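You operate a simulated robot arm through the tools that you are given. There is no shell and no other tool.

Carry out the task below with a simulated robot arm. There is one attempt and no reset: what you move stays moved.

## Task
Change the winder's cone to pink and set the dial to FAST.
Fine: free the thread first; the old cone goes on its peg in the rack; then hold the new thread.

It is judged by the outcome, as a careful person would: the job done as asked, and still so three seconds after it is handed in. It fails if anything else is knocked over, pushed out of place, dropped, spilled or broken.

## Robot
A 7-joint arm with a two-finger parallel gripper, fixed in place. Base frame: the origin is at the foot of the arm, x ahead of it, y to its left, z up; the work surface is at about z = 0.78. Units: m, rad, N and s.
With the tool pointing down near the work surface it reaches from about 0.44 to 0.92 m from the base axis. Its first joint turns from -2.496 to 2.496 rad. Payload 3 kg.
Tool frame: the origin (TCP) lies between the finger pads and is the grasp point; the fingertips stand 0.03 m ahead of it; z points along the fingers, y is the line along which they close. Largest opening 0.094 m; finger width 0.028, thickness 0.01; the body of the gripper, 0.05 by 0.096 m, starts 0.055 m behind the TCP.
Orientation is told as [roll, pitch, yaw] about the base's x, y, z axes, in that order, counted from this pose: with the fingers straight down and closing along the base's y, the tool's x points along the base's -x, its y along +y and its z along -z.

## Interface
- The arm moves only by the tool play_rows. Its argument "increments" is a list that holds one entry, the list of rows, each a list of 7 numbers: the shift along the base's x, y, z in m, then the turn, a rotation vector about the base's x, y, z in rad, then the gripper command, from -1 (fully open) to 1 (shut), values between in proportion. In form: [[[x, y, z, wx, wy, wz, grip], ...]]. A call has 1 to 20 rows; each row shifts and turns the commanded pose from where the row before left it. Each row takes 0.2 s and may step no farther than 0.05 m and 0.15 rad from the row before; otherwise, or with a gripper value out of range, the whole call is refused. Where a pose cannot be reached the arm comes as near as it can. A force on the tool above 90 N (or 10 N above the force at the start of the call, whichever is more), or a blocked arm, ends the call early, and 0.2 s more pass. The fingers move at their own pace (about 0.072 m/s each) and stop on an object; they squeeze with about 22 N. The grip force told is the motor's: it shows also when the fingers shut on nothing. Time passes only in rows, and 0.2 s behind the last, so rows that do not move let the fingers close. It gives the time, the measured TCP pose, the force on the tool (base axes), the opening and the grip force at its end, in the units of the frame above (readings bear some noise), with the torque about the TCP (base axes, N m) and any sound that the robot's microphone picked up, and new pictures: "views" is both (left out), scene, wrist or none.
- Cameras (640 x 400 px; columns grow to the right, rows downward): "scene" is fixed at [0.4025, -0.5003, 1.4062]; the picture's right is [0.87, -0.49, 0.00], its down [-0.30, -0.53, -0.79] and it looks along [0.39, 0.69, -0.61] (base axes); focal length 356 px, centre (320, 200). "wrist" rides on the gripper at [0.076, 0.014, -0.103] in the tool frame; the picture's right is [-0.18, 0.98, 0.00], its down [-0.75, -0.14, -0.64] and it looks along [-0.63, -0.12, 0.77] (tool axes); focal length 243 px, centre (320, 200). There is no depth. A picture from a camera that has moved, and an enlarged one, comes with that camera's place and axes in the base frame and with its lens.
- inspect(camera, box): a new picture of the part [left, top, right, bottom] of that camera's present view, enlarged. No time passes.
- job_done(): hands the job in; it is judged then, once.

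Places have to be worked out from the pictures, the camera data and where the tool is seen. Open the gripper and draw the arm clear of the work before you hand the job in, unless the task says otherwise.

The tools are called as a command line: name --argument value ..., lists and objects as JSON in quotes. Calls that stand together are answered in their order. play_rows: Moves the arm, as the interface text tells. Its arguments: {"type":"object","properties":{"increments":{"type":"array"},"views":{"type":"string","enum":["both","scene","wrist","none"]}},"required":["increments"]} The other tools are called the same way: inspect (camera, box) takes an enlarged picture of a part of a camera's view; job_done () hands the job in.

At the start:

```text
t: 0.0
position: [0.6204, 0.2533, 1.0903]
orientation: [0.001, 0.001, 0.0]
wrist_force: [-0.7, 0.1, -0.6]
ft_torque: [-0.02, 0.0, 0.02]
gripper_width: 0.0939
finger_force: 0.0
```

scene: 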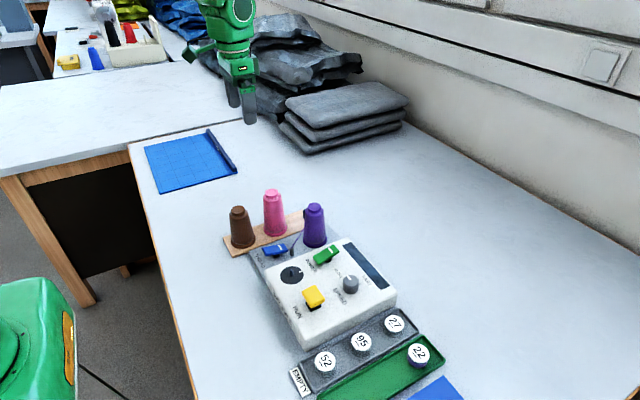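
wrist: 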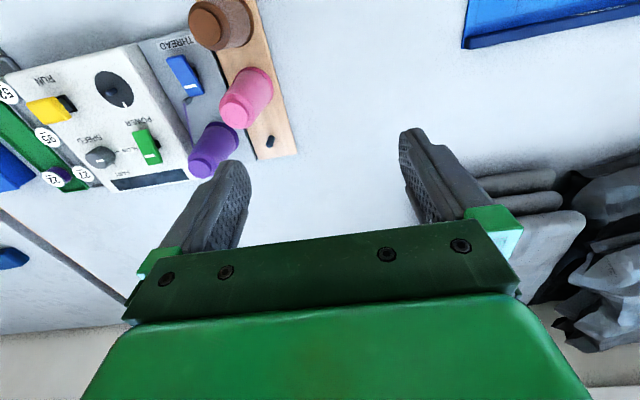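

I'll look closely at the winder and its rack before moving anything.

inspect --camera "scene" --box '[210, 170, 410, 295]'

inspect --camera "wrist" --box '[0, 0, 320, 200]'

inspect --camera "scene" --box '[260, 270, 480, 400]'

```text
3.20 times, centred on (310, 232) of scene
camera zoom: at [0.4025, -0.5003, 1.4062], right [0.87, -0.49, 0.0], down [-0.3, -0.53, -0.79], along [0.39, 0.69, -0.61], focal length 1138 px, centre (352, 96)
```

zoom: 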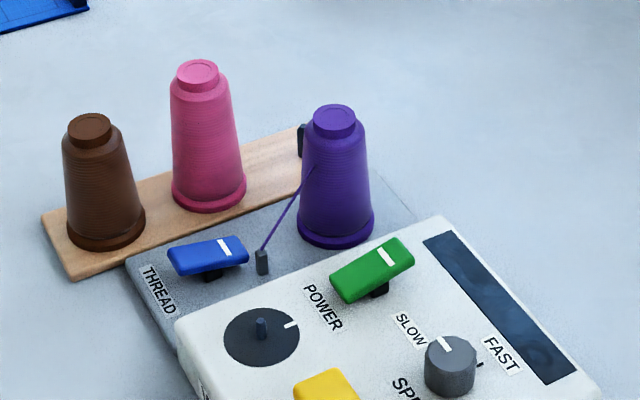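

```text
2.00 times, centred on (160, 100) of wrist
camera zoom: at [0.5439, 0.2676, 1.1927], right [0.18, 0.98, 0.0], down [0.75, -0.14, 0.64], along [0.63, -0.12, -0.77], focal length 485 px, centre (640, 400)
```

zoom: 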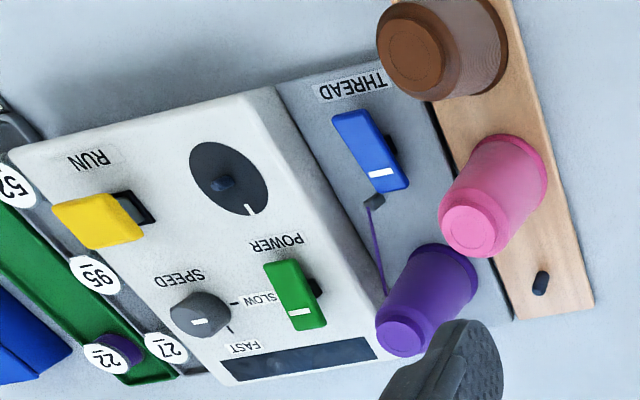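

```text
2.91 times, centred on (370, 335) of scene
camera zoom: at [0.4025, -0.5003, 1.4062], right [0.87, -0.49, 0.0], down [-0.3, -0.53, -0.79], along [0.39, 0.69, -0.61], focal length 1034 px, centre (174, -193)
```

zoom: 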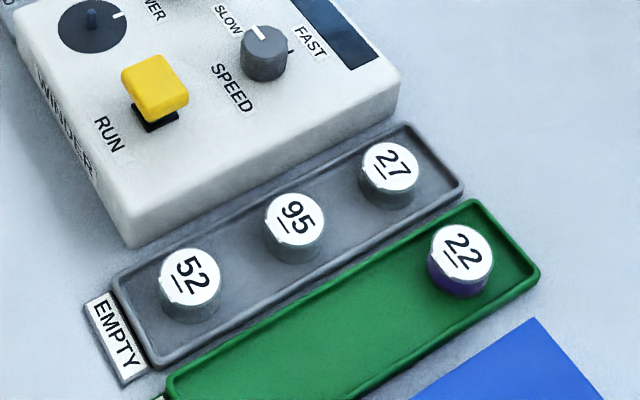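

The purple cone sits on the winder's plate with its thread running to a guide beside the blue THREAD lever. The rack holds brown and pink and has one free peg. I'll zoom in further on the lever, the dial and the free peg.

inspect --camera "scene" --box '[245, 230, 325, 280]'

inspect --camera "scene" --box '[310, 235, 390, 315]'

inspect --camera "scene" --box '[280, 195, 350, 255]'

inspect --camera "wrist" --box '[140, 20, 310, 180]'

inspect --camera "wrist" --box '[60, 90, 160, 190]'

```text
8.00 times, centred on (285, 255) of scene
camera zoom: at [0.4025, -0.5003, 1.4062], right [0.87, -0.49, 0.0], down [-0.3, -0.53, -0.79], along [0.39, 0.69, -0.61], focal length 2844 px, centre (600, -240)
```

zoom: 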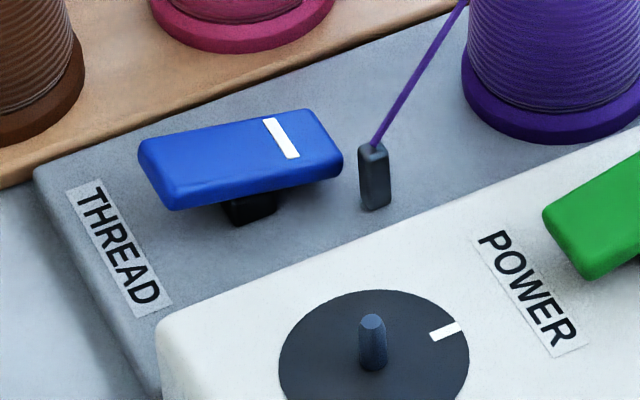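

```text
5.00 times, centred on (350, 275) of scene
camera zoom: at [0.4025, -0.5003, 1.4062], right [0.87, -0.49, 0.0], down [-0.3, -0.53, -0.79], along [0.39, 0.69, -0.61], focal length 1778 px, centre (170, -175)
```

zoom: 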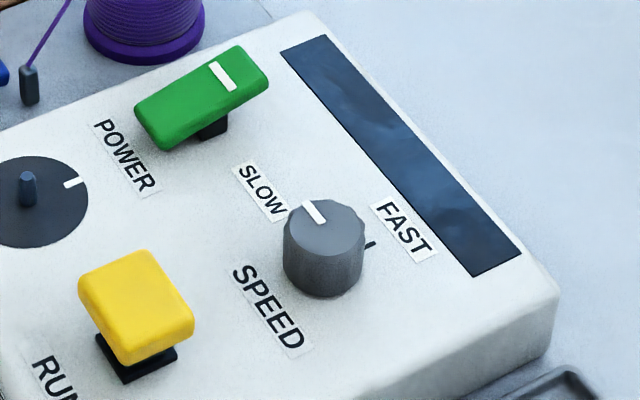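

```text
6.67 times, centred on (315, 225) of scene
camera zoom: at [0.4025, -0.5003, 1.4062], right [0.87, -0.49, 0.0], down [-0.3, -0.53, -0.79], along [0.39, 0.69, -0.61], focal length 2370 px, centre (353, 33)
```

zoom: 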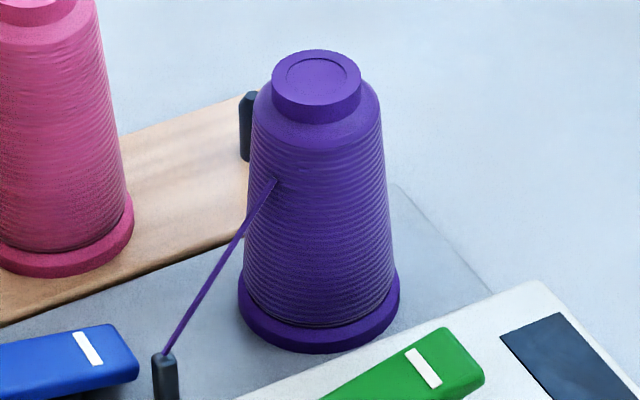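

```text
2.50 times, centred on (225, 100) of wrist
camera zoom: at [0.5439, 0.2676, 1.1927], right [0.18, 0.98, 0.0], down [0.75, -0.14, 0.64], along [0.63, -0.12, -0.77], focal length 606 px, centre (558, 450)
```

zoom: 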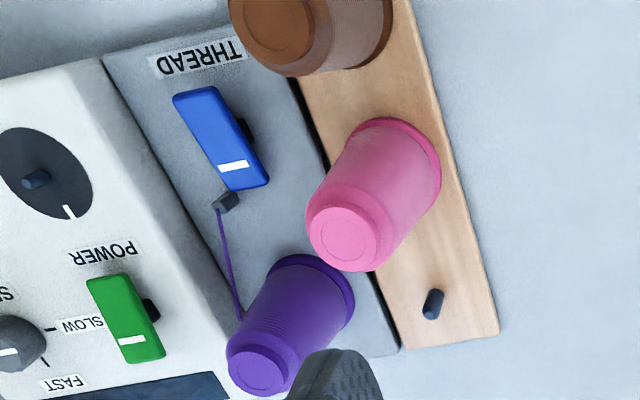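

```text
4.00 times, centred on (110, 140) of wrist
camera zoom: at [0.5439, 0.2676, 1.1927], right [0.18, 0.98, 0.0], down [0.75, -0.14, 0.64], along [0.63, -0.12, -0.77], focal length 970 px, centre (1160, 440)
```

zoom: 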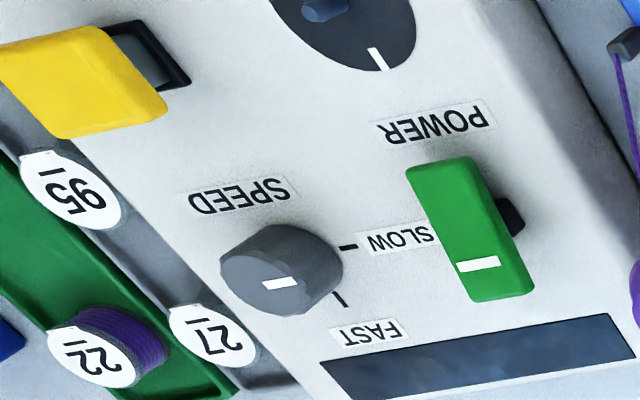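

The blue THREAD rocker has its striped end (+x) low, and the SPEED pointer is toward SLOW. I place the lever near (0.60, 0.056), the purple cone near (0.70, 0.058), pink near (0.636, 0.145) and the free peg near (0.717, 0.145). I'll move to a safe height in front of the lever to see it up close.

play_rows --increments '[[[-0.01, -0.032, -0.015, 0, 0, 0, -1], [-0.01, -0.032, -0.015, 0, 0, 0, -1], [-0.01, -0.032, -0.015, 0, 0, 0, -1], [-0.01, -0.032, -0.015, 0, 0, 0, -1], [-0.01, -0.032, -0.015, 0, 0, 0, -1], [-0.01, -0.033, -0.015, 0, 0, 0, -1], [0, 0, 0, 0, 0, 0, -1]]]' --views "both"

```text
t: 1.6
position: [0.561, 0.0582, 1.0022]
orientation: [-0.001, 0.001, -0.001]
wrist_force: [0.4, 0.0, -0.8]
ft_torque: [-0.02, -0.01, -0.04]
gripper_width: 0.0941
finger_force: 0.1
camera wrist: at [0.4848, 0.0729, 1.104], right [0.18, 0.98, 0.0], down [0.75, -0.14, 0.64], along [0.63, -0.12, -0.77], focal length 243 px, centre (320, 200)
```

scene: 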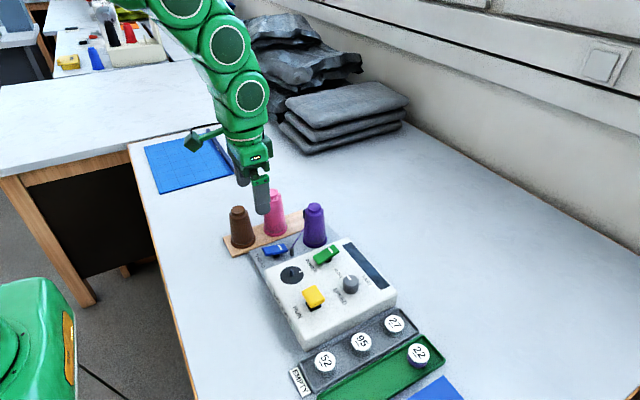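
wrist: 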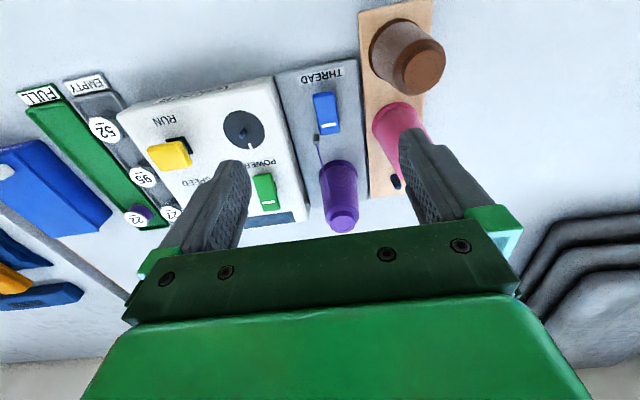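

inspect --camera "wrist" --box '[270, 50, 390, 150]'

inspect --camera "wrist" --box '[260, 0, 460, 240]'

```text
4.00 times, centred on (330, 100) of wrist
camera zoom: at [0.4848, 0.0729, 1.104], right [0.18, 0.98, 0.0], down [0.75, -0.14, 0.64], along [0.63, -0.12, -0.77], focal length 970 px, centre (280, 600)
```

zoom: 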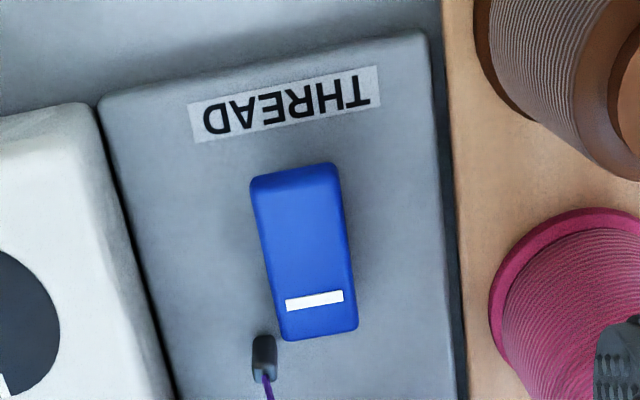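

```text
1.67 times, centred on (360, 120) of wrist
camera zoom: at [0.4848, 0.0729, 1.104], right [0.18, 0.98, 0.0], down [0.75, -0.14, 0.64], along [0.63, -0.12, -0.77], focal length 404 px, centre (253, 333)
```

zoom: 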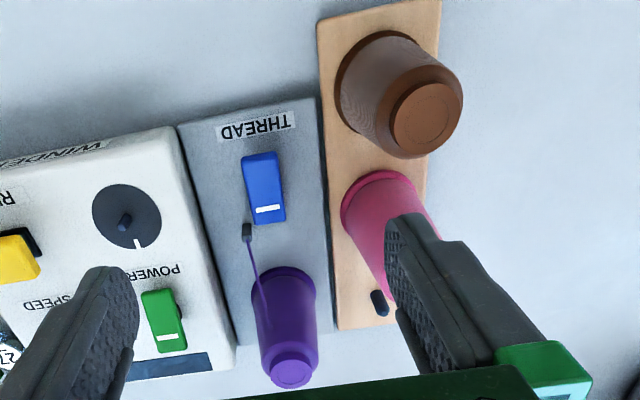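

The lever runs along x at y≈0.060, from x≈0.565 (raised end, z≈0.825) to x≈0.619 (lowered striped end). I'll shut the fingers and bring them above the raised end.

play_rows --increments '[[[0.003, 0, 0, 0, 0, 0, 1], [0.003, 0, -0.02, 0, 0, 0, 1], [0.003, 0, -0.03, 0, 0, 0, 1], [0, 0, -0.03, 0, 0, 0, 1], [0, 0, -0.03, 0, 0, 0, 1], [0, 0, -0.02, 0, 0, 0, 1]]]' --views "both"

```text
t: 3.0
position: [0.5716, 0.0597, 0.8698]
orientation: [-0.001, -0.002, 0.0]
wrist_force: [0.0, -0.2, 0.6]
ft_torque: [-0.01, 0.01, -0.02]
gripper_width: 0.0
finger_force: 21.9
camera wrist: at [0.4942, 0.0735, 0.9723], right [0.18, 0.98, 0.0], down [0.75, -0.14, 0.64], along [0.63, -0.12, -0.77], focal length 243 px, centre (320, 200)
```

scene: 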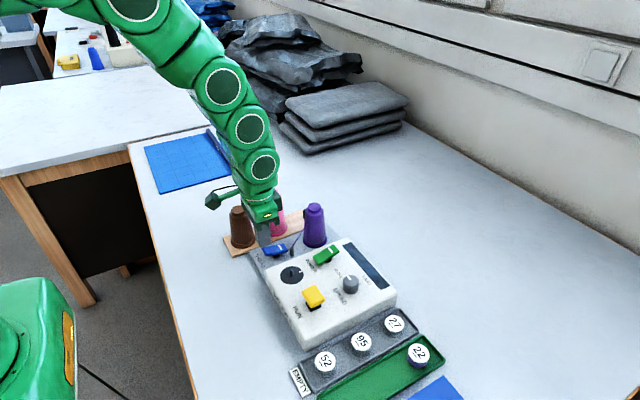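
wrist: 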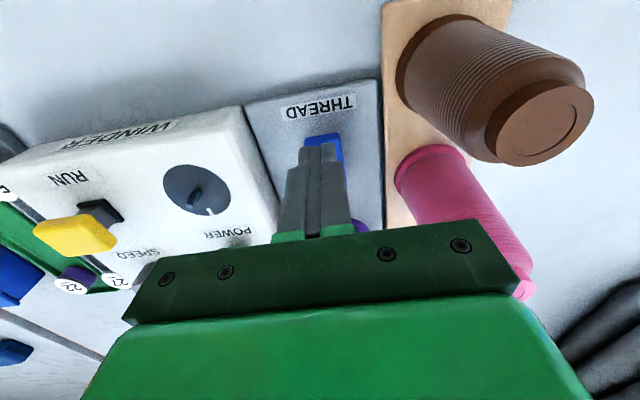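

inspect --camera "scene" --box '[220, 190, 330, 280]'

inspect --camera "wrist" --box '[240, 80, 400, 240]'

```text
4.44 times, centred on (275, 235) of scene
camera zoom: at [0.4025, -0.5003, 1.4062], right [0.87, -0.49, 0.0], down [-0.3, -0.53, -0.79], along [0.39, 0.69, -0.61], focal length 1580 px, centre (520, 44)
```

zoom: 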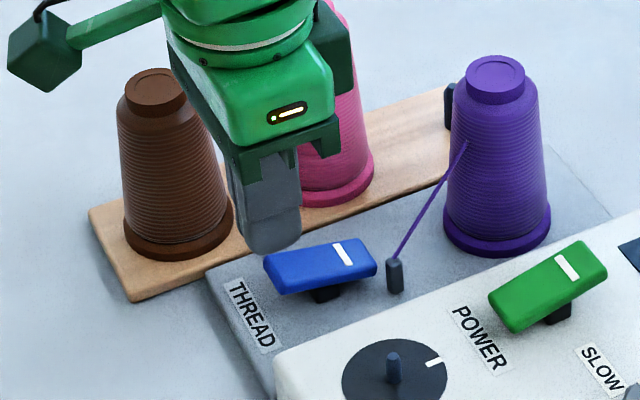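

```text
2.50 times, centred on (320, 160) of wrist
camera zoom: at [0.4942, 0.0735, 0.9723], right [0.18, 0.98, 0.0], down [0.75, -0.14, 0.64], along [0.63, -0.12, -0.77], focal length 606 px, centre (320, 300)
```

zoom: 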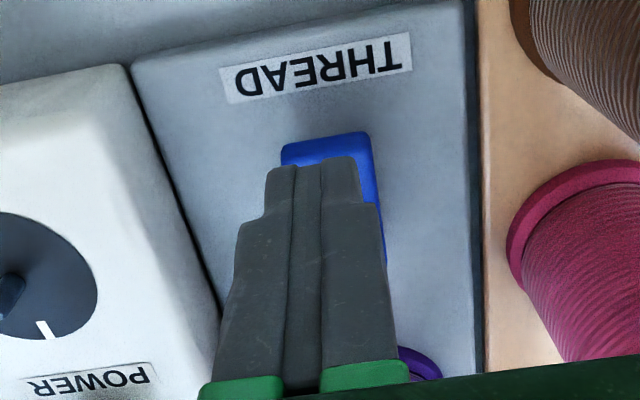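

The closed fingertips are just above the raised −x end of the blue lever. I'll press down in small steps and watch the force.

play_rows --increments '[[[-0.001, 0, -0.006, 0, 0, 0, 1], [0, 0, -0.006, 0, 0, 0, 1], [0, 0, -0.005, 0, 0, 0, 1], [0, 0, -0.005, 0, 0, 0, 1], [0, 0, -0.004, 0, 0, 0, 1], [0, 0, -0.004, 0, 0, 0, 1]]]' --views "both"

```text
t: 4.4
position: [0.5682, 0.061, 0.8408]
orientation: [0.0, -0.001, 0.001]
wrist_force: [-2.2, 1.3, 6.1]
ft_torque: [-0.02, -0.03, 0.06]
gripper_width: 0.0
finger_force: 22.0
camera wrist: at [0.4914, 0.0747, 0.9426], right [0.18, 0.98, 0.0], down [0.75, -0.14, 0.64], along [0.63, -0.12, -0.77], focal length 243 px, centre (320, 200)
```

scene: 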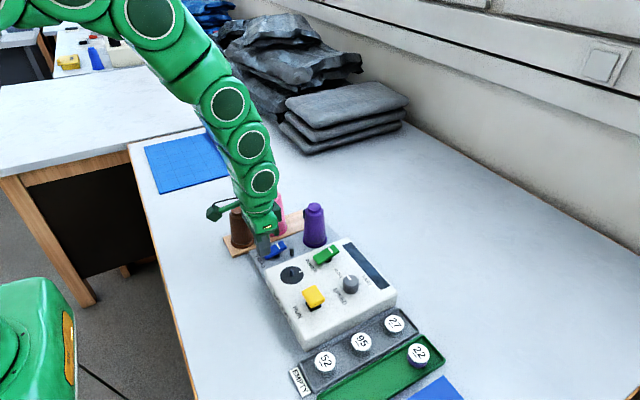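
wrist: 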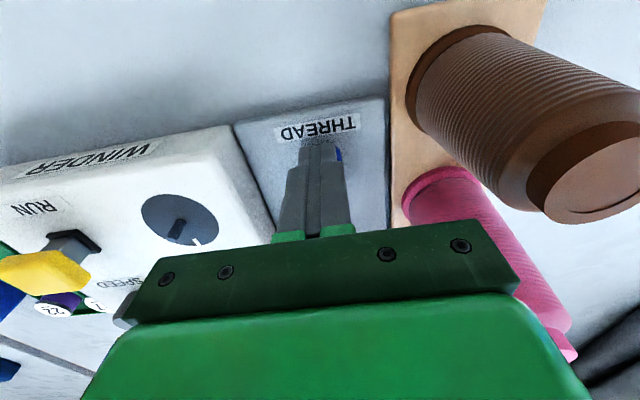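

inspect --camera "scene" --box '[220, 190, 330, 280]'

```text
4.44 times, centred on (275, 235) of scene
camera zoom: at [0.4025, -0.5003, 1.4062], right [0.87, -0.49, 0.0], down [-0.3, -0.53, -0.79], along [0.39, 0.69, -0.61], focal length 1580 px, centre (520, 44)
```

zoom: 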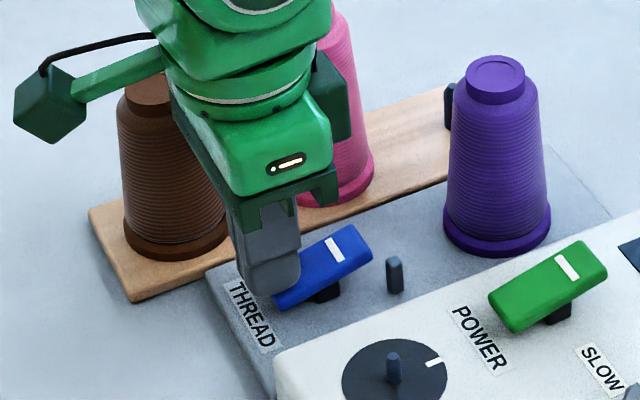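

The lever flipped: its striped end is now up and the purple thread is gone from the guide, so the thread is free. I'll lift straight up, then hover above the empty peg with the fingers open to measure where it is.

play_rows --increments '[[[0, 0, 0.02, 0, 0, 0, 1], [0, 0, 0.04, 0, 0, 0, 1], [0, 0, 0.045, 0, 0, 0, 1], [0, 0, 0.045, 0, 0, 0, -1], [0.037, 0.021, 0.01, 0, 0, 0, -1], [0.037, 0.021, 0, 0, 0, 0, -1], [0.037, 0.021, 0, 0, 0, 0, -1], [0.037, 0.021, -0.02, 0, 0, 0, -1], [0, 0, -0.02, 0, 0, 0, -1], [0, 0, 0, 0, 0, 0, -1]]]' --views "both"

```text
t: 6.6
position: [0.7146, 0.1439, 0.959]
orientation: [0.0, 0.0, 0.003]
wrist_force: [0.5, -0.2, -0.2]
ft_torque: [-0.01, -0.02, -0.03]
gripper_width: 0.0942
finger_force: 0.1
camera wrist: at [0.6384, 0.1585, 1.0618], right [0.18, 0.98, 0.0], down [0.75, -0.14, 0.64], along [0.63, -0.12, -0.77], focal length 243 px, centre (320, 200)
```

scene: 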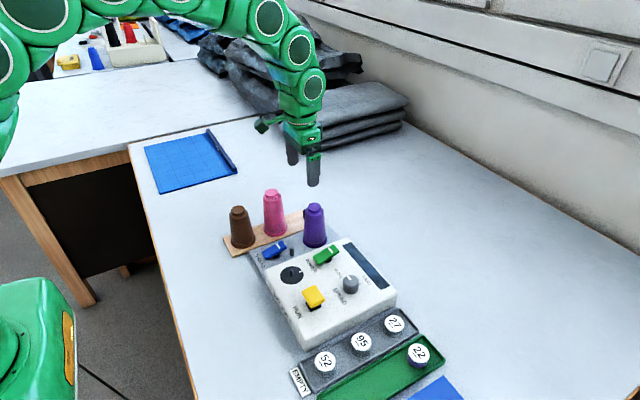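
wrist: 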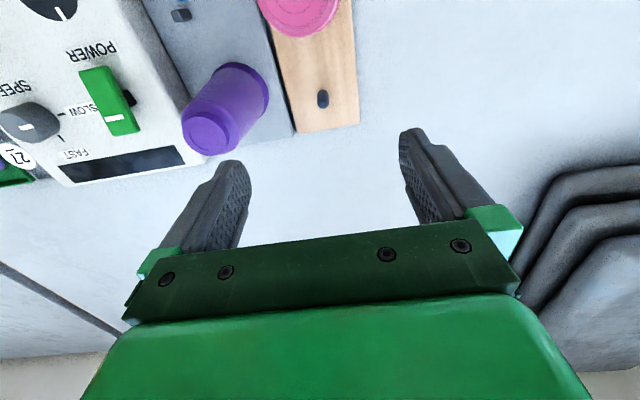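

inspect --camera "wrist" --box '[280, 60, 380, 140]'

inspect --camera "wrist" --box '[160, 40, 300, 170]'

inspect --camera "scene" --box '[220, 170, 340, 270]'

```text
5.00 times, centred on (330, 100) of wrist
camera zoom: at [0.6384, 0.1585, 1.0618], right [0.18, 0.98, 0.0], down [0.75, -0.14, 0.64], along [0.63, -0.12, -0.77], focal length 1213 px, centre (270, 700)
```

zoom: 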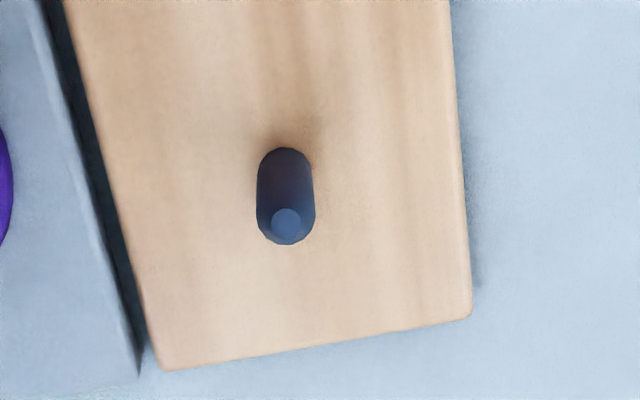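

```text
3.08 times, centred on (230, 105) of wrist
camera zoom: at [0.6384, 0.1585, 1.0618], right [0.18, 0.98, 0.0], down [0.75, -0.14, 0.64], along [0.63, -0.12, -0.77], focal length 746 px, centre (597, 492)
```

zoom: 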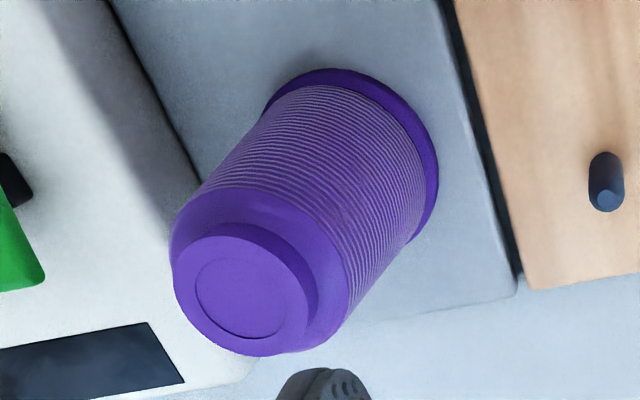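

```text
4.00 times, centred on (280, 220) of scene
camera zoom: at [0.4025, -0.5003, 1.4062], right [0.87, -0.49, 0.0], down [-0.3, -0.53, -0.79], along [0.39, 0.69, -0.61], focal length 1422 px, centre (480, 120)
```

zoom: 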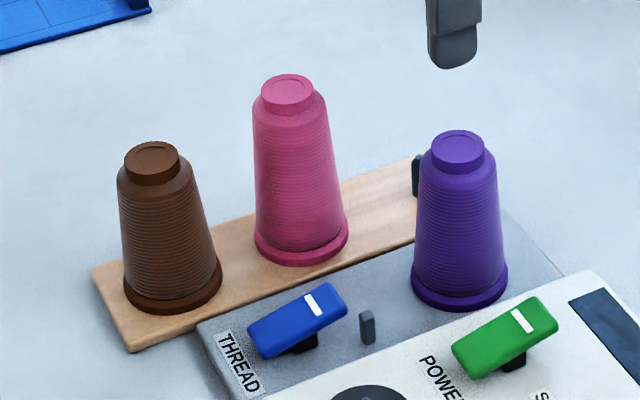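

The empty peg sits about 3 mm to the +y side of the TCP line, near (0.718, 0.147), with its top around z 0.82. I'll hover above the purple cone at the same height and check alignment there.

play_rows --increments '[[[-0.005, -0.03, 0, 0, 0, 0, -1], [-0.004, -0.03, 0, 0, 0, 0, -1], [-0.004, -0.025, 0, 0, 0, 0, -1], [0, 0, 0, 0, 0, 0, -1], [0, 0, 0, 0, 0, 0, -1]]]' --views "both"

```text
t: 7.8
position: [0.7029, 0.06, 0.9588]
orientation: [0.001, 0.0, -0.001]
wrist_force: [0.1, 0.5, -1.1]
ft_torque: [-0.01, -0.01, 0.0]
gripper_width: 0.0939
finger_force: 0.0
camera wrist: at [0.6268, 0.0744, 1.0618], right [0.18, 0.98, 0.0], down [0.75, -0.14, 0.64], along [0.63, -0.12, -0.77], focal length 243 px, centre (320, 200)
```

scene: 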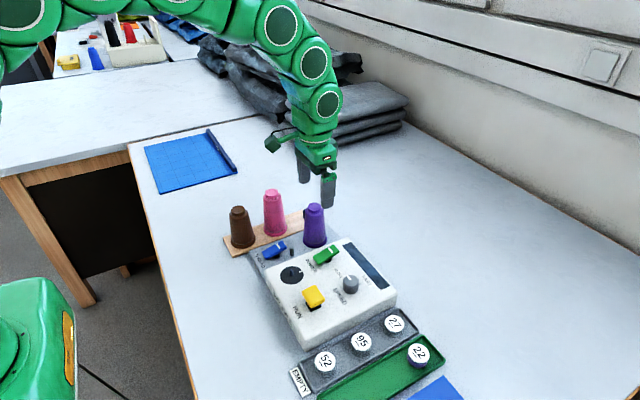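
wrist: 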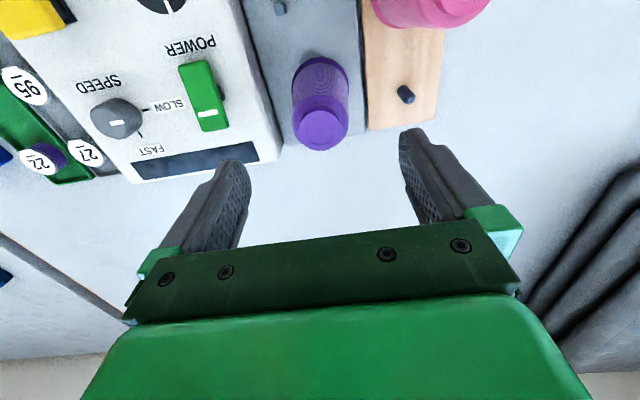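

inspect --camera "wrist" --box '[270, 40, 370, 160]'

inspect --camera "wrist" --box '[80, 20, 240, 180]'

```text
3.33 times, centred on (320, 100) of wrist
camera zoom: at [0.6268, 0.0744, 1.0618], right [0.18, 0.98, 0.0], down [0.75, -0.14, 0.64], along [0.63, -0.12, -0.77], focal length 809 px, centre (320, 533)
```

zoom: 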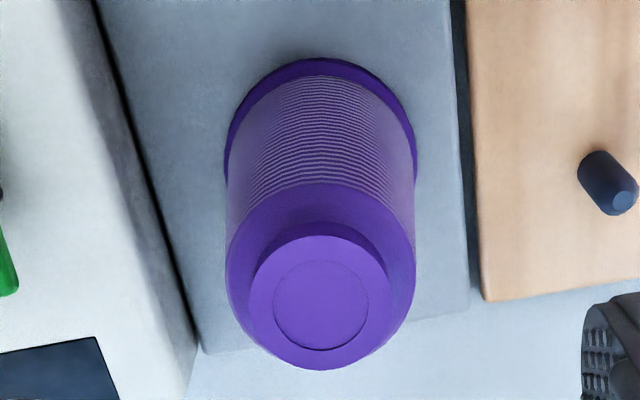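

```text
2.50 times, centred on (160, 100) of wrist
camera zoom: at [0.6268, 0.0744, 1.0618], right [0.18, 0.98, 0.0], down [0.75, -0.14, 0.64], along [0.63, -0.12, -0.77], focal length 606 px, centre (720, 450)
```

zoom: 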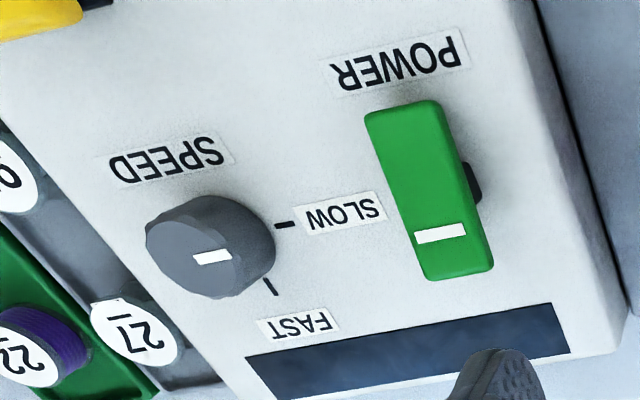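

The purple cone lies exactly on the TCP column (u≈320). I'll narrow the opening to about 73 mm to clear the winder body, then descend so the fingertips straddle the cone just above the panel height.

play_rows --increments '[[[-0.001, 0, 0, 0, 0, 0, -0.55], [0, 0, -0.02, 0, 0, 0, -0.55], [0, 0, -0.025, 0, 0, 0, -0.55], [0, 0, -0.025, 0, 0, 0, -0.55], [0, 0, -0.02, 0, 0, 0, -0.55], [0, 0, -0.008, 0, 0, 0, -0.55], [0, 0, 0, 0, 0, 0, -0.55]]]' --views "both"

```text
t: 9.4
position: [0.7024, 0.059, 0.8626]
orientation: [0.0, -0.001, -0.002]
wrist_force: [0.2, 0.3, -0.3]
ft_torque: [-0.04, -0.02, -0.01]
gripper_width: 0.073
finger_force: 0.1
camera wrist: at [0.6257, 0.0741, 0.9646], right [0.18, 0.98, 0.0], down [0.75, -0.14, 0.64], along [0.63, -0.12, -0.77], focal length 243 px, centre (320, 200)
```

scene: 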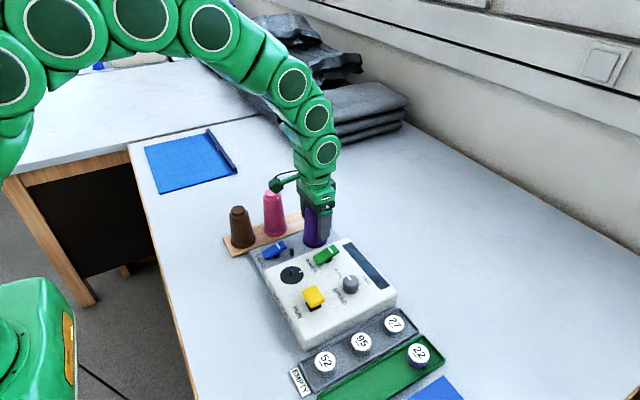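
wrist: 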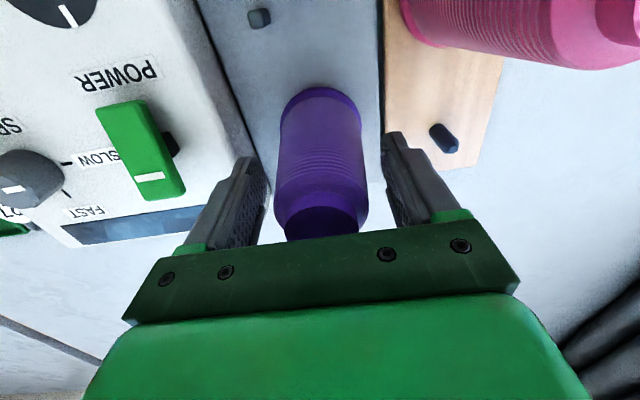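

inspect --camera "wrist" --box '[220, 80, 420, 250]'

inspect --camera "scene" --box '[240, 150, 360, 270]'

```text
2.35 times, centred on (320, 165) of wrist
camera zoom: at [0.6257, 0.0741, 0.9646], right [0.18, 0.98, 0.0], down [0.75, -0.14, 0.64], along [0.63, -0.12, -0.77], focal length 571 px, centre (320, 282)
```

zoom: 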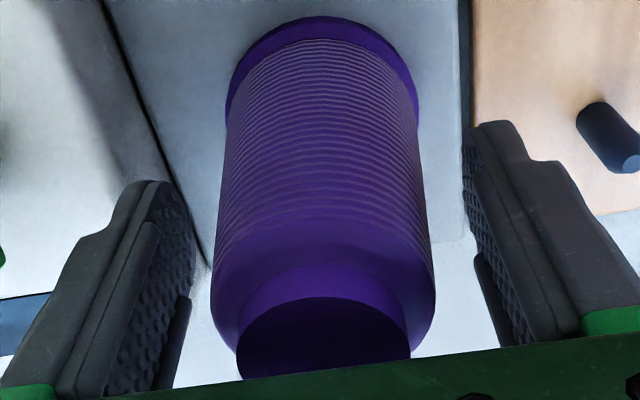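

```text
3.33 times, centred on (300, 210) of scene
camera zoom: at [0.4025, -0.5003, 1.4062], right [0.87, -0.49, 0.0], down [-0.3, -0.53, -0.79], along [0.39, 0.69, -0.61], focal length 1185 px, centre (387, 167)
```

zoom: 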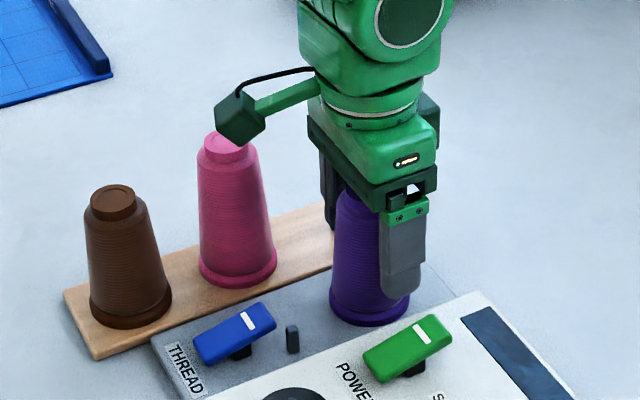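

The cone is centred between the pads, with clear gaps to the winder body and POWER lever. I'll close on it.

play_rows --increments '[[[0, 0, 0, 0, 0, 0, 0.2], [0, 0, 0, 0, 0, 0, 1], [0, 0, 0, 0, 0, 0, 1], [0, 0, 0, 0, 0, 0, 1]]]' --views "wrist"

```text
t: 10.4
position: [0.7017, 0.0592, 0.8625]
orientation: [-0.001, 0.0, 0.0]
wrist_force: [0.1, 0.6, 1.6]
ft_torque: [0.04, 0.03, -0.03]
gripper_width: 0.0521
finger_force: 22.0
camera wrist: at [0.6258, 0.0741, 0.9646], right [0.18, 0.98, 0.0], down [0.75, -0.14, 0.64], along [0.63, -0.12, -0.77], focal length 243 px, centre (320, 200)
```

wrist: 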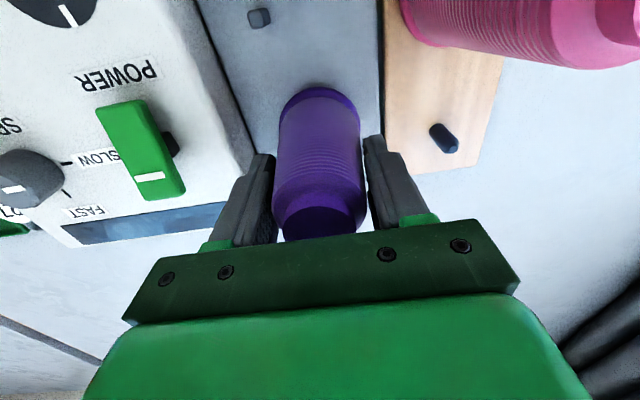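

The grip is firm at 52 mm with almost no side force, so the cone is centred. I'll lift straight up in two stages.

play_rows --increments '[[[0, 0, 0.01, 0, 0, 0, 1], [0, 0, 0.01, 0, 0, 0, 1], [0, 0, 0.02, 0, 0, 0, 1], [0, 0, 0.025, 0, 0, 0, 1], [0, 0, 0.025, 0, 0, 0, 1], [0, 0, 0, 0, 0, 0, 1]]]' --views "both"

```text
t: 11.8
position: [0.7015, 0.0593, 0.9518]
orientation: [0.001, 0.001, 0.0]
wrist_force: [0.3, -0.6, -0.8]
ft_torque: [0.01, 0.01, -0.02]
gripper_width: 0.0521
finger_force: 22.2
camera wrist: at [0.6251, 0.0735, 1.0538], right [0.18, 0.98, 0.0], down [0.75, -0.14, 0.64], along [0.63, -0.12, -0.77], focal length 243 px, centre (320, 200)
```

scene: 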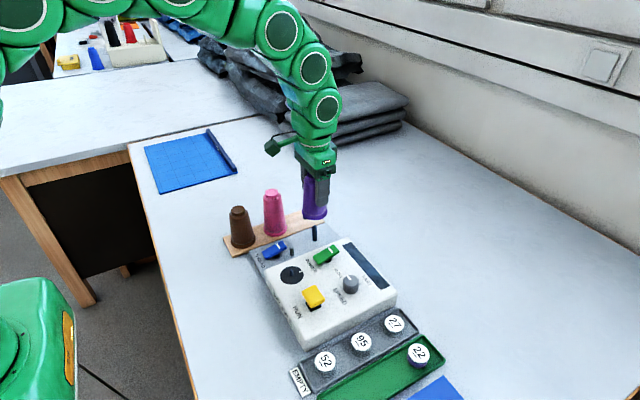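
wrist: 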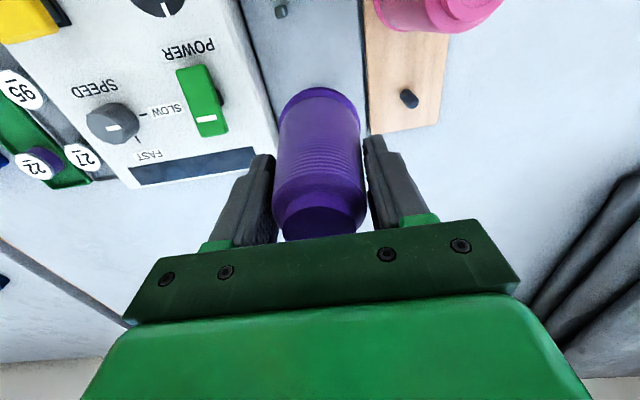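

inspect --camera "scene" --box '[230, 150, 370, 270]'

inspect --camera "wrist" --box '[260, 60, 450, 250]'

```text
3.33 times, centred on (300, 210) of scene
camera zoom: at [0.4025, -0.5003, 1.4062], right [0.87, -0.49, 0.0], down [-0.3, -0.53, -0.79], along [0.39, 0.69, -0.61], focal length 1185 px, centre (387, 167)
```

zoom: 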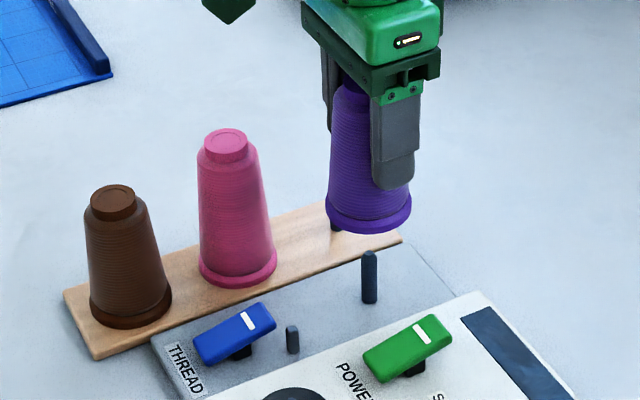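

```text
2.11 times, centred on (355, 155) of wrist
camera zoom: at [0.6251, 0.0735, 1.0538], right [0.18, 0.98, 0.0], down [0.75, -0.14, 0.64], along [0.63, -0.12, -0.77], focal length 511 px, centre (246, 295)
```

zoom: 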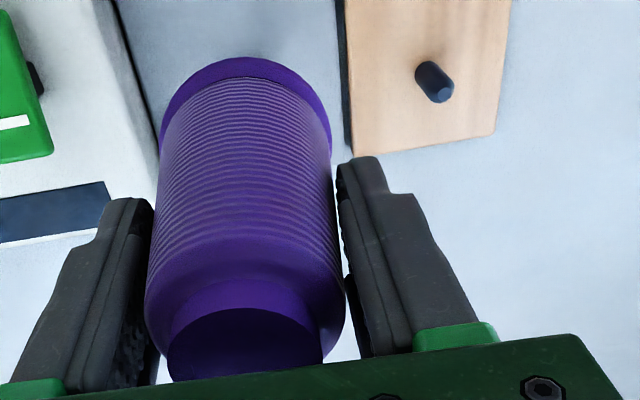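

The purple cone is off and the winder's spindle is visible below it. Combining views, I put the rack peg at about (0.7205, 0.1468) with its top near 0.818. I'll carry the cone above it at this height and check alignment from the scene camera.

play_rows --increments '[[[0.004, 0.02, 0.005, 0, 0, 0, 1], [0.005, 0.025, 0, 0, 0, 0, 1], [0.005, 0.0225, 0, 0, 0, 0, 1], [0.0039, 0.02, -0.005, 0, 0, 0, 1], [0, 0, 0, 0, 0, 0, 1], [0, 0, 0, 0, 0, 0, 1]]]' --views "both"

inspect --camera "scene" --box '[260, 160, 350, 240]'

```text
t: 13.2
position: [0.7176, 0.1489, 0.9508]
orientation: [-0.001, 0.0, 0.0]
wrist_force: [0.1, -0.7, -1.6]
ft_torque: [0.01, 0.01, -0.01]
gripper_width: 0.0525
finger_force: 21.8
camera wrist: at [0.6418, 0.1627, 1.0539], right [0.18, 0.98, 0.0], down [0.75, -0.14, 0.64], along [0.63, -0.12, -0.77], focal length 243 px, centre (320, 200)
```

scene: 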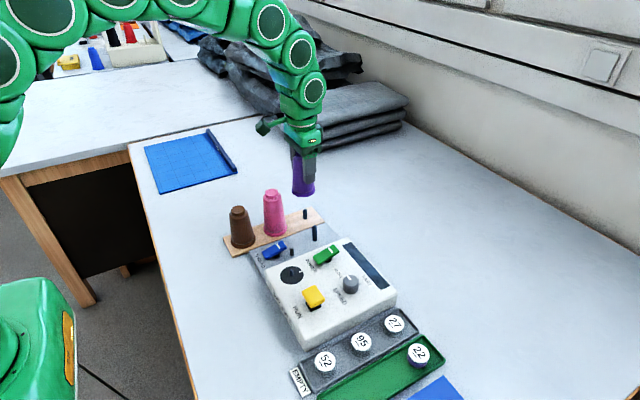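
wrist: 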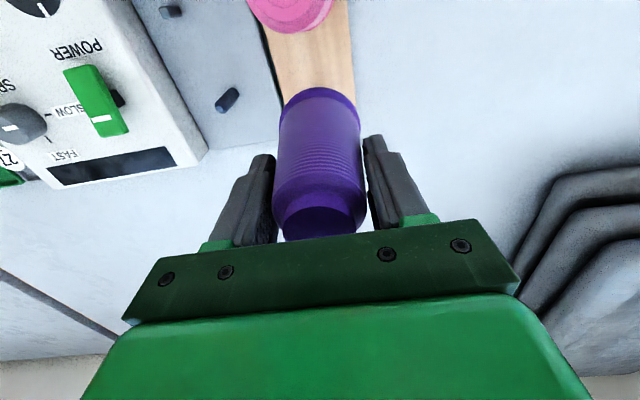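

```text
5.00 times, centred on (305, 200) of scene
camera zoom: at [0.4025, -0.5003, 1.4062], right [0.87, -0.49, 0.0], down [-0.3, -0.53, -0.79], along [0.39, 0.69, -0.61], focal length 1778 px, centre (395, 200)
```

zoom: 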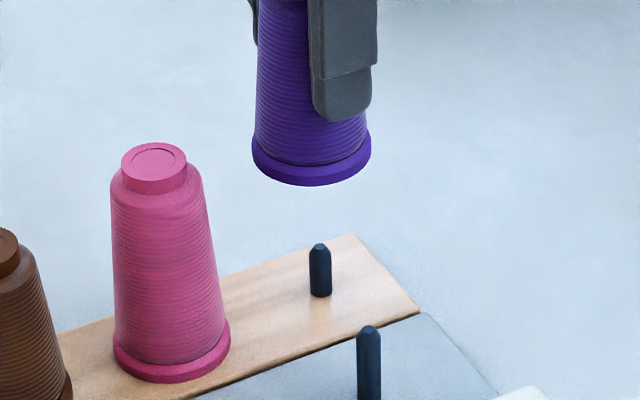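

The scene view shows the cone's flange centre about 2 mm left of the peg's axis (along the image right). I'll check the wrist view of the board edges too, to pin down y.

inspect --camera "wrist" --box '[240, 0, 380, 110]'

inspect --camera "scene" --box '[285, 180, 335, 225]'

```text
3.64 times, centred on (310, 55) of wrist
camera zoom: at [0.6418, 0.1627, 1.0539], right [0.18, 0.98, 0.0], down [0.75, -0.14, 0.64], along [0.63, -0.12, -0.77], focal length 882 px, centre (356, 727)
```

zoom: 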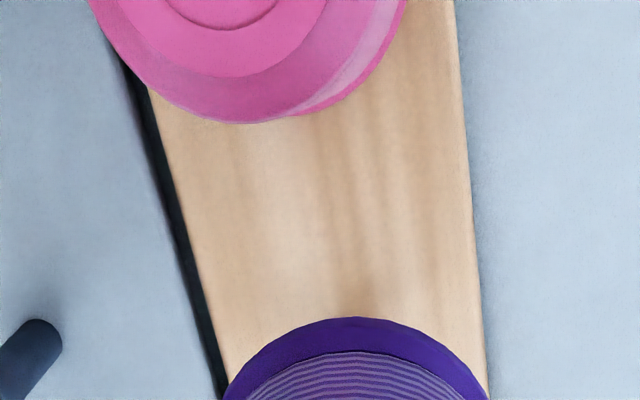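

```text
8.89 times, centred on (310, 202) of scene
camera zoom: at [0.4025, -0.5003, 1.4062], right [0.87, -0.49, 0.0], down [-0.3, -0.53, -0.79], along [0.39, 0.69, -0.61], focal length 3160 px, centre (409, 178)
```

zoom: 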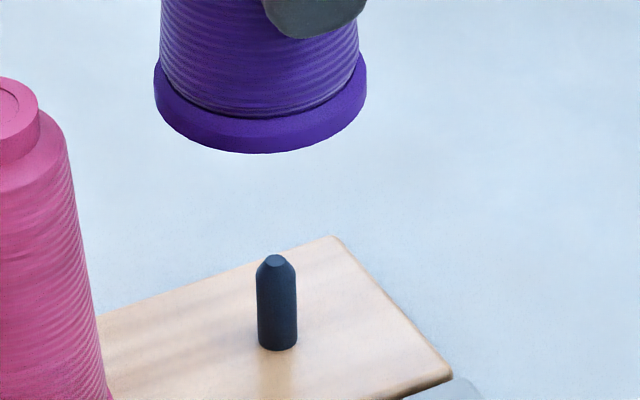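

The wrist view puts the cone about 2 mm too far in +y relative to the rack's centre line, and the scene view puts it about 2.6 mm left. Solving both gives a correction of about (+0.0017, −0.0023). I'll apply it and re-check.

play_rows --increments '[[[0.0017, -0.0023, 0, 0, 0, 0, 1], [0, 0, 0, 0, 0, 0, 1], [0, 0, 0, 0, 0, 0, 1]]]' --views "none"

inspect --camera "wrist" --box '[240, 0, 380, 110]'

inspect --camera "scene" --box '[285, 180, 335, 225]'

```text
t: 14.0
position: [0.7204, 0.1464, 0.9504]
orientation: [0.001, 0.0, 0.001]
wrist_force: [-0.3, -0.8, -1.7]
ft_torque: [0.02, 0.02, 0.05]
gripper_width: 0.0522
finger_force: 21.5
```

```text
3.64 times, centred on (310, 55) of wrist
camera zoom: at [0.6441, 0.1598, 1.0536], right [0.18, 0.98, 0.0], down [0.75, -0.14, 0.64], along [0.63, -0.12, -0.77], focal length 882 px, centre (356, 727)
```

zoom: 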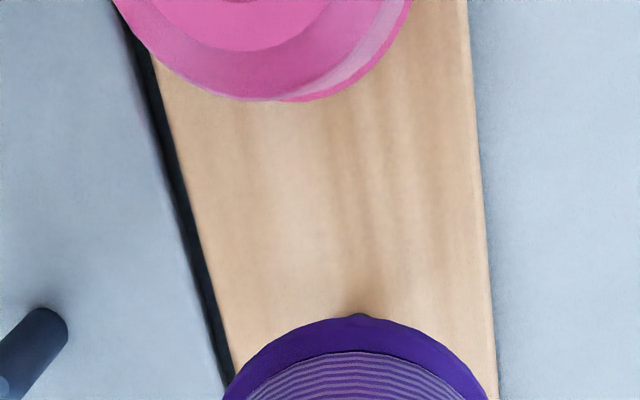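

```text
8.89 times, centred on (310, 202) of scene
camera zoom: at [0.4025, -0.5003, 1.4062], right [0.87, -0.49, 0.0], down [-0.3, -0.53, -0.79], along [0.39, 0.69, -0.61], focal length 3160 px, centre (409, 178)
```

zoom: 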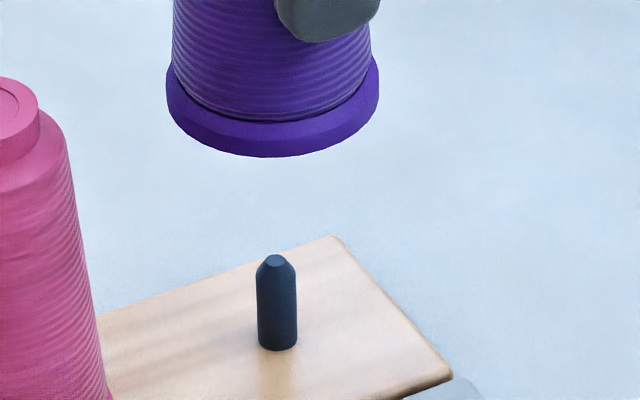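

The correction overshot slightly: the flange is now about 1 mm right and 1 mm to −y, and the peg's foot just peeks out on the TCP column. I'll trim by (−0.0005, +0.0009) and lower to just above the peg tip.

play_rows --increments '[[[-0.0005, 0.0009, 0, 0, 0, 0, 1], [0, 0, -0.015, 0, 0, 0, 1], [0, 0, -0.015, 0, 0, 0, 1], [0, 0, -0.01, 0, 0, 0, 1], [0, 0, 0, 0, 0, 0, 1], [0, 0, 0, 0, 0, 0, 1]]]' --views "none"

inspect --camera "wrist" --box '[240, 0, 380, 110]'

inspect --camera "scene" --box '[285, 180, 335, 225]'

```text
t: 15.4
position: [0.7207, 0.1463, 0.913]
orientation: [-0.001, 0.001, 0.0]
wrist_force: [0.2, 0.0, -0.9]
ft_torque: [-0.02, -0.01, -0.02]
gripper_width: 0.0525
finger_force: 22.2
```

```text
3.64 times, centred on (310, 55) of wrist
camera zoom: at [0.6444, 0.1604, 1.0153], right [0.18, 0.98, 0.0], down [0.75, -0.14, 0.64], along [0.63, -0.12, -0.77], focal length 882 px, centre (356, 727)
```

zoom: 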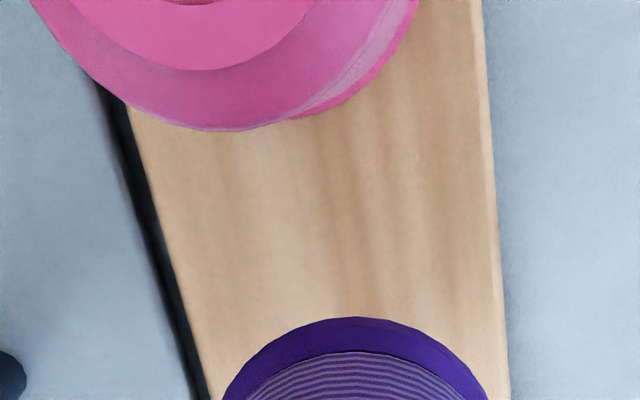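

```text
8.89 times, centred on (310, 202) of scene
camera zoom: at [0.4025, -0.5003, 1.4062], right [0.87, -0.49, 0.0], down [-0.3, -0.53, -0.79], along [0.39, 0.69, -0.61], focal length 3160 px, centre (409, 178)
```

zoom: 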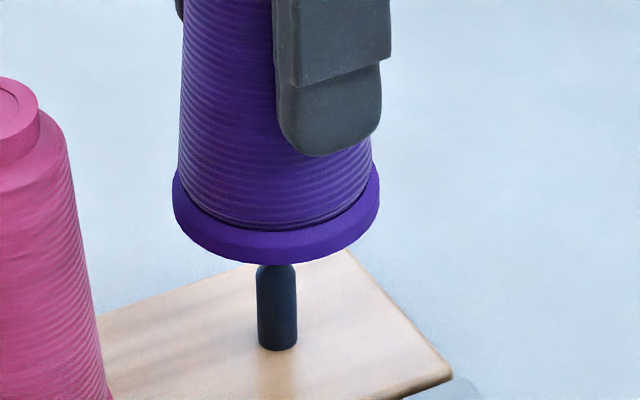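

It's nearly aligned now, still about 0.9 mm right in the scene view. I'll trim a little more and lower gently onto the peg while watching force.

play_rows --increments '[[[-0.0009, 0.0007, 0, 0, 0, 0, 1], [0, 0, -0.004, 0, 0, 0, 1], [0, 0, -0.004, 0, 0, 0, 1], [0, 0, -0.004, 0, 0, 0, 1], [0, 0, 0, 0, 0, 0, 1]]]' --views "none"

inspect --camera "scene" --box '[285, 180, 335, 225]'

```text
t: 16.6
position: [0.72, 0.146, 0.8996]
orientation: [0.0, -0.001, -0.001]
wrist_force: [-0.7, 0.4, -1.6]
ft_torque: [0.0, -0.02, -0.01]
gripper_width: 0.052
finger_force: 22.0
```

```text
8.89 times, centred on (310, 202) of scene
camera zoom: at [0.4025, -0.5003, 1.4062], right [0.87, -0.49, 0.0], down [-0.3, -0.53, -0.79], along [0.39, 0.69, -0.61], focal length 3160 px, centre (409, 178)
```

zoom: 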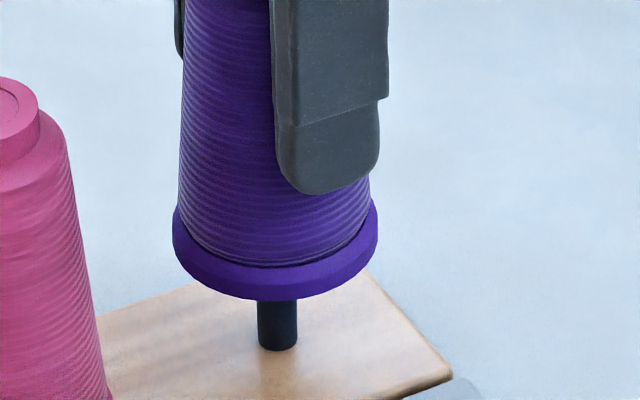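

The flange is now centred over the peg within about 0.3 mm in the scene view. I'll keep lowering in 4 mm steps.

play_rows --increments '[[[0, 0.0002, -0.004, 0, 0, 0, 1], [0, 0, -0.004, 0, 0, 0, 1], [0, 0, -0.004, 0, 0, 0, 1], [0, 0, -0.003, 0, 0, 0, 1], [0, 0, 0, 0, 0, 0, 1]]]' --views "none"

inspect --camera "scene" --box '[285, 180, 335, 225]'

```text
t: 17.8
position: [0.7201, 0.1446, 0.8841]
orientation: [0.0, -0.001, -0.001]
wrist_force: [0.1, -0.6, -1.9]
ft_torque: [0.0, 0.0, 0.01]
gripper_width: 0.0523
finger_force: 22.2
```

```text
8.89 times, centred on (310, 202) of scene
camera zoom: at [0.4025, -0.5003, 1.4062], right [0.87, -0.49, 0.0], down [-0.3, -0.53, -0.79], along [0.39, 0.69, -0.61], focal length 3160 px, centre (409, 178)
```

zoom: 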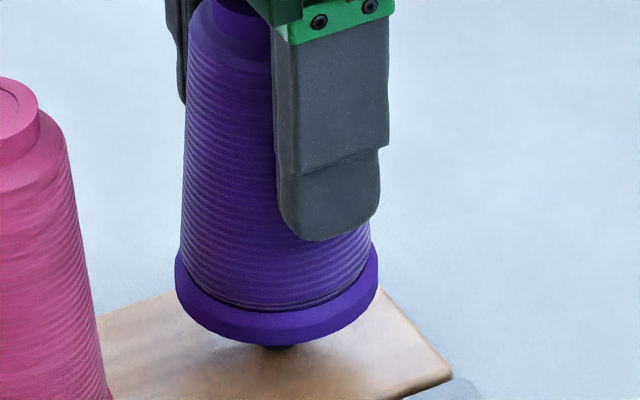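

There's no contact force and the cone base is below the peg's tip, so the peg is entering the hole. I'll continue down to the board.

play_rows --increments '[[[0, 0, -0.004, 0, 0, 0, 1], [0, 0, -0.004, 0, 0, 0, 1], [0, 0, -0.004, 0, 0, 0, 1], [0, 0, -0.004, 0, 0, 0, 1], [0, 0, 0, 0, 0, 0, 1]]]' --views "none"

inspect --camera "scene" --box '[285, 180, 335, 225]'

```text
t: 19.0
position: [0.7208, 0.1455, 0.8689]
orientation: [0.0, -0.001, 0.001]
wrist_force: [-0.4, 1.0, -1.0]
ft_torque: [-0.03, 0.01, -0.01]
gripper_width: 0.0522
finger_force: 21.8
```

```text
8.89 times, centred on (310, 202) of scene
camera zoom: at [0.4025, -0.5003, 1.4062], right [0.87, -0.49, 0.0], down [-0.3, -0.53, -0.79], along [0.39, 0.69, -0.61], focal length 3160 px, centre (409, 178)
```

zoom: 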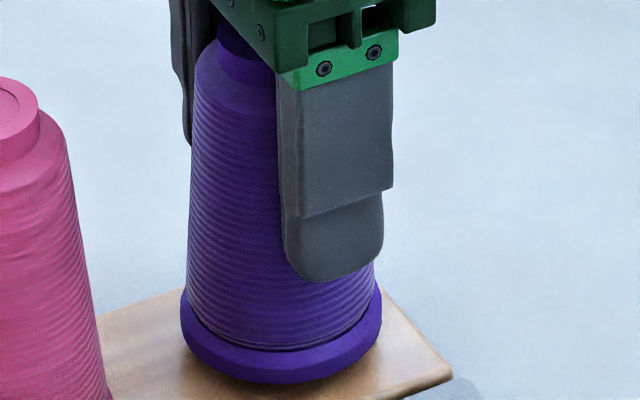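

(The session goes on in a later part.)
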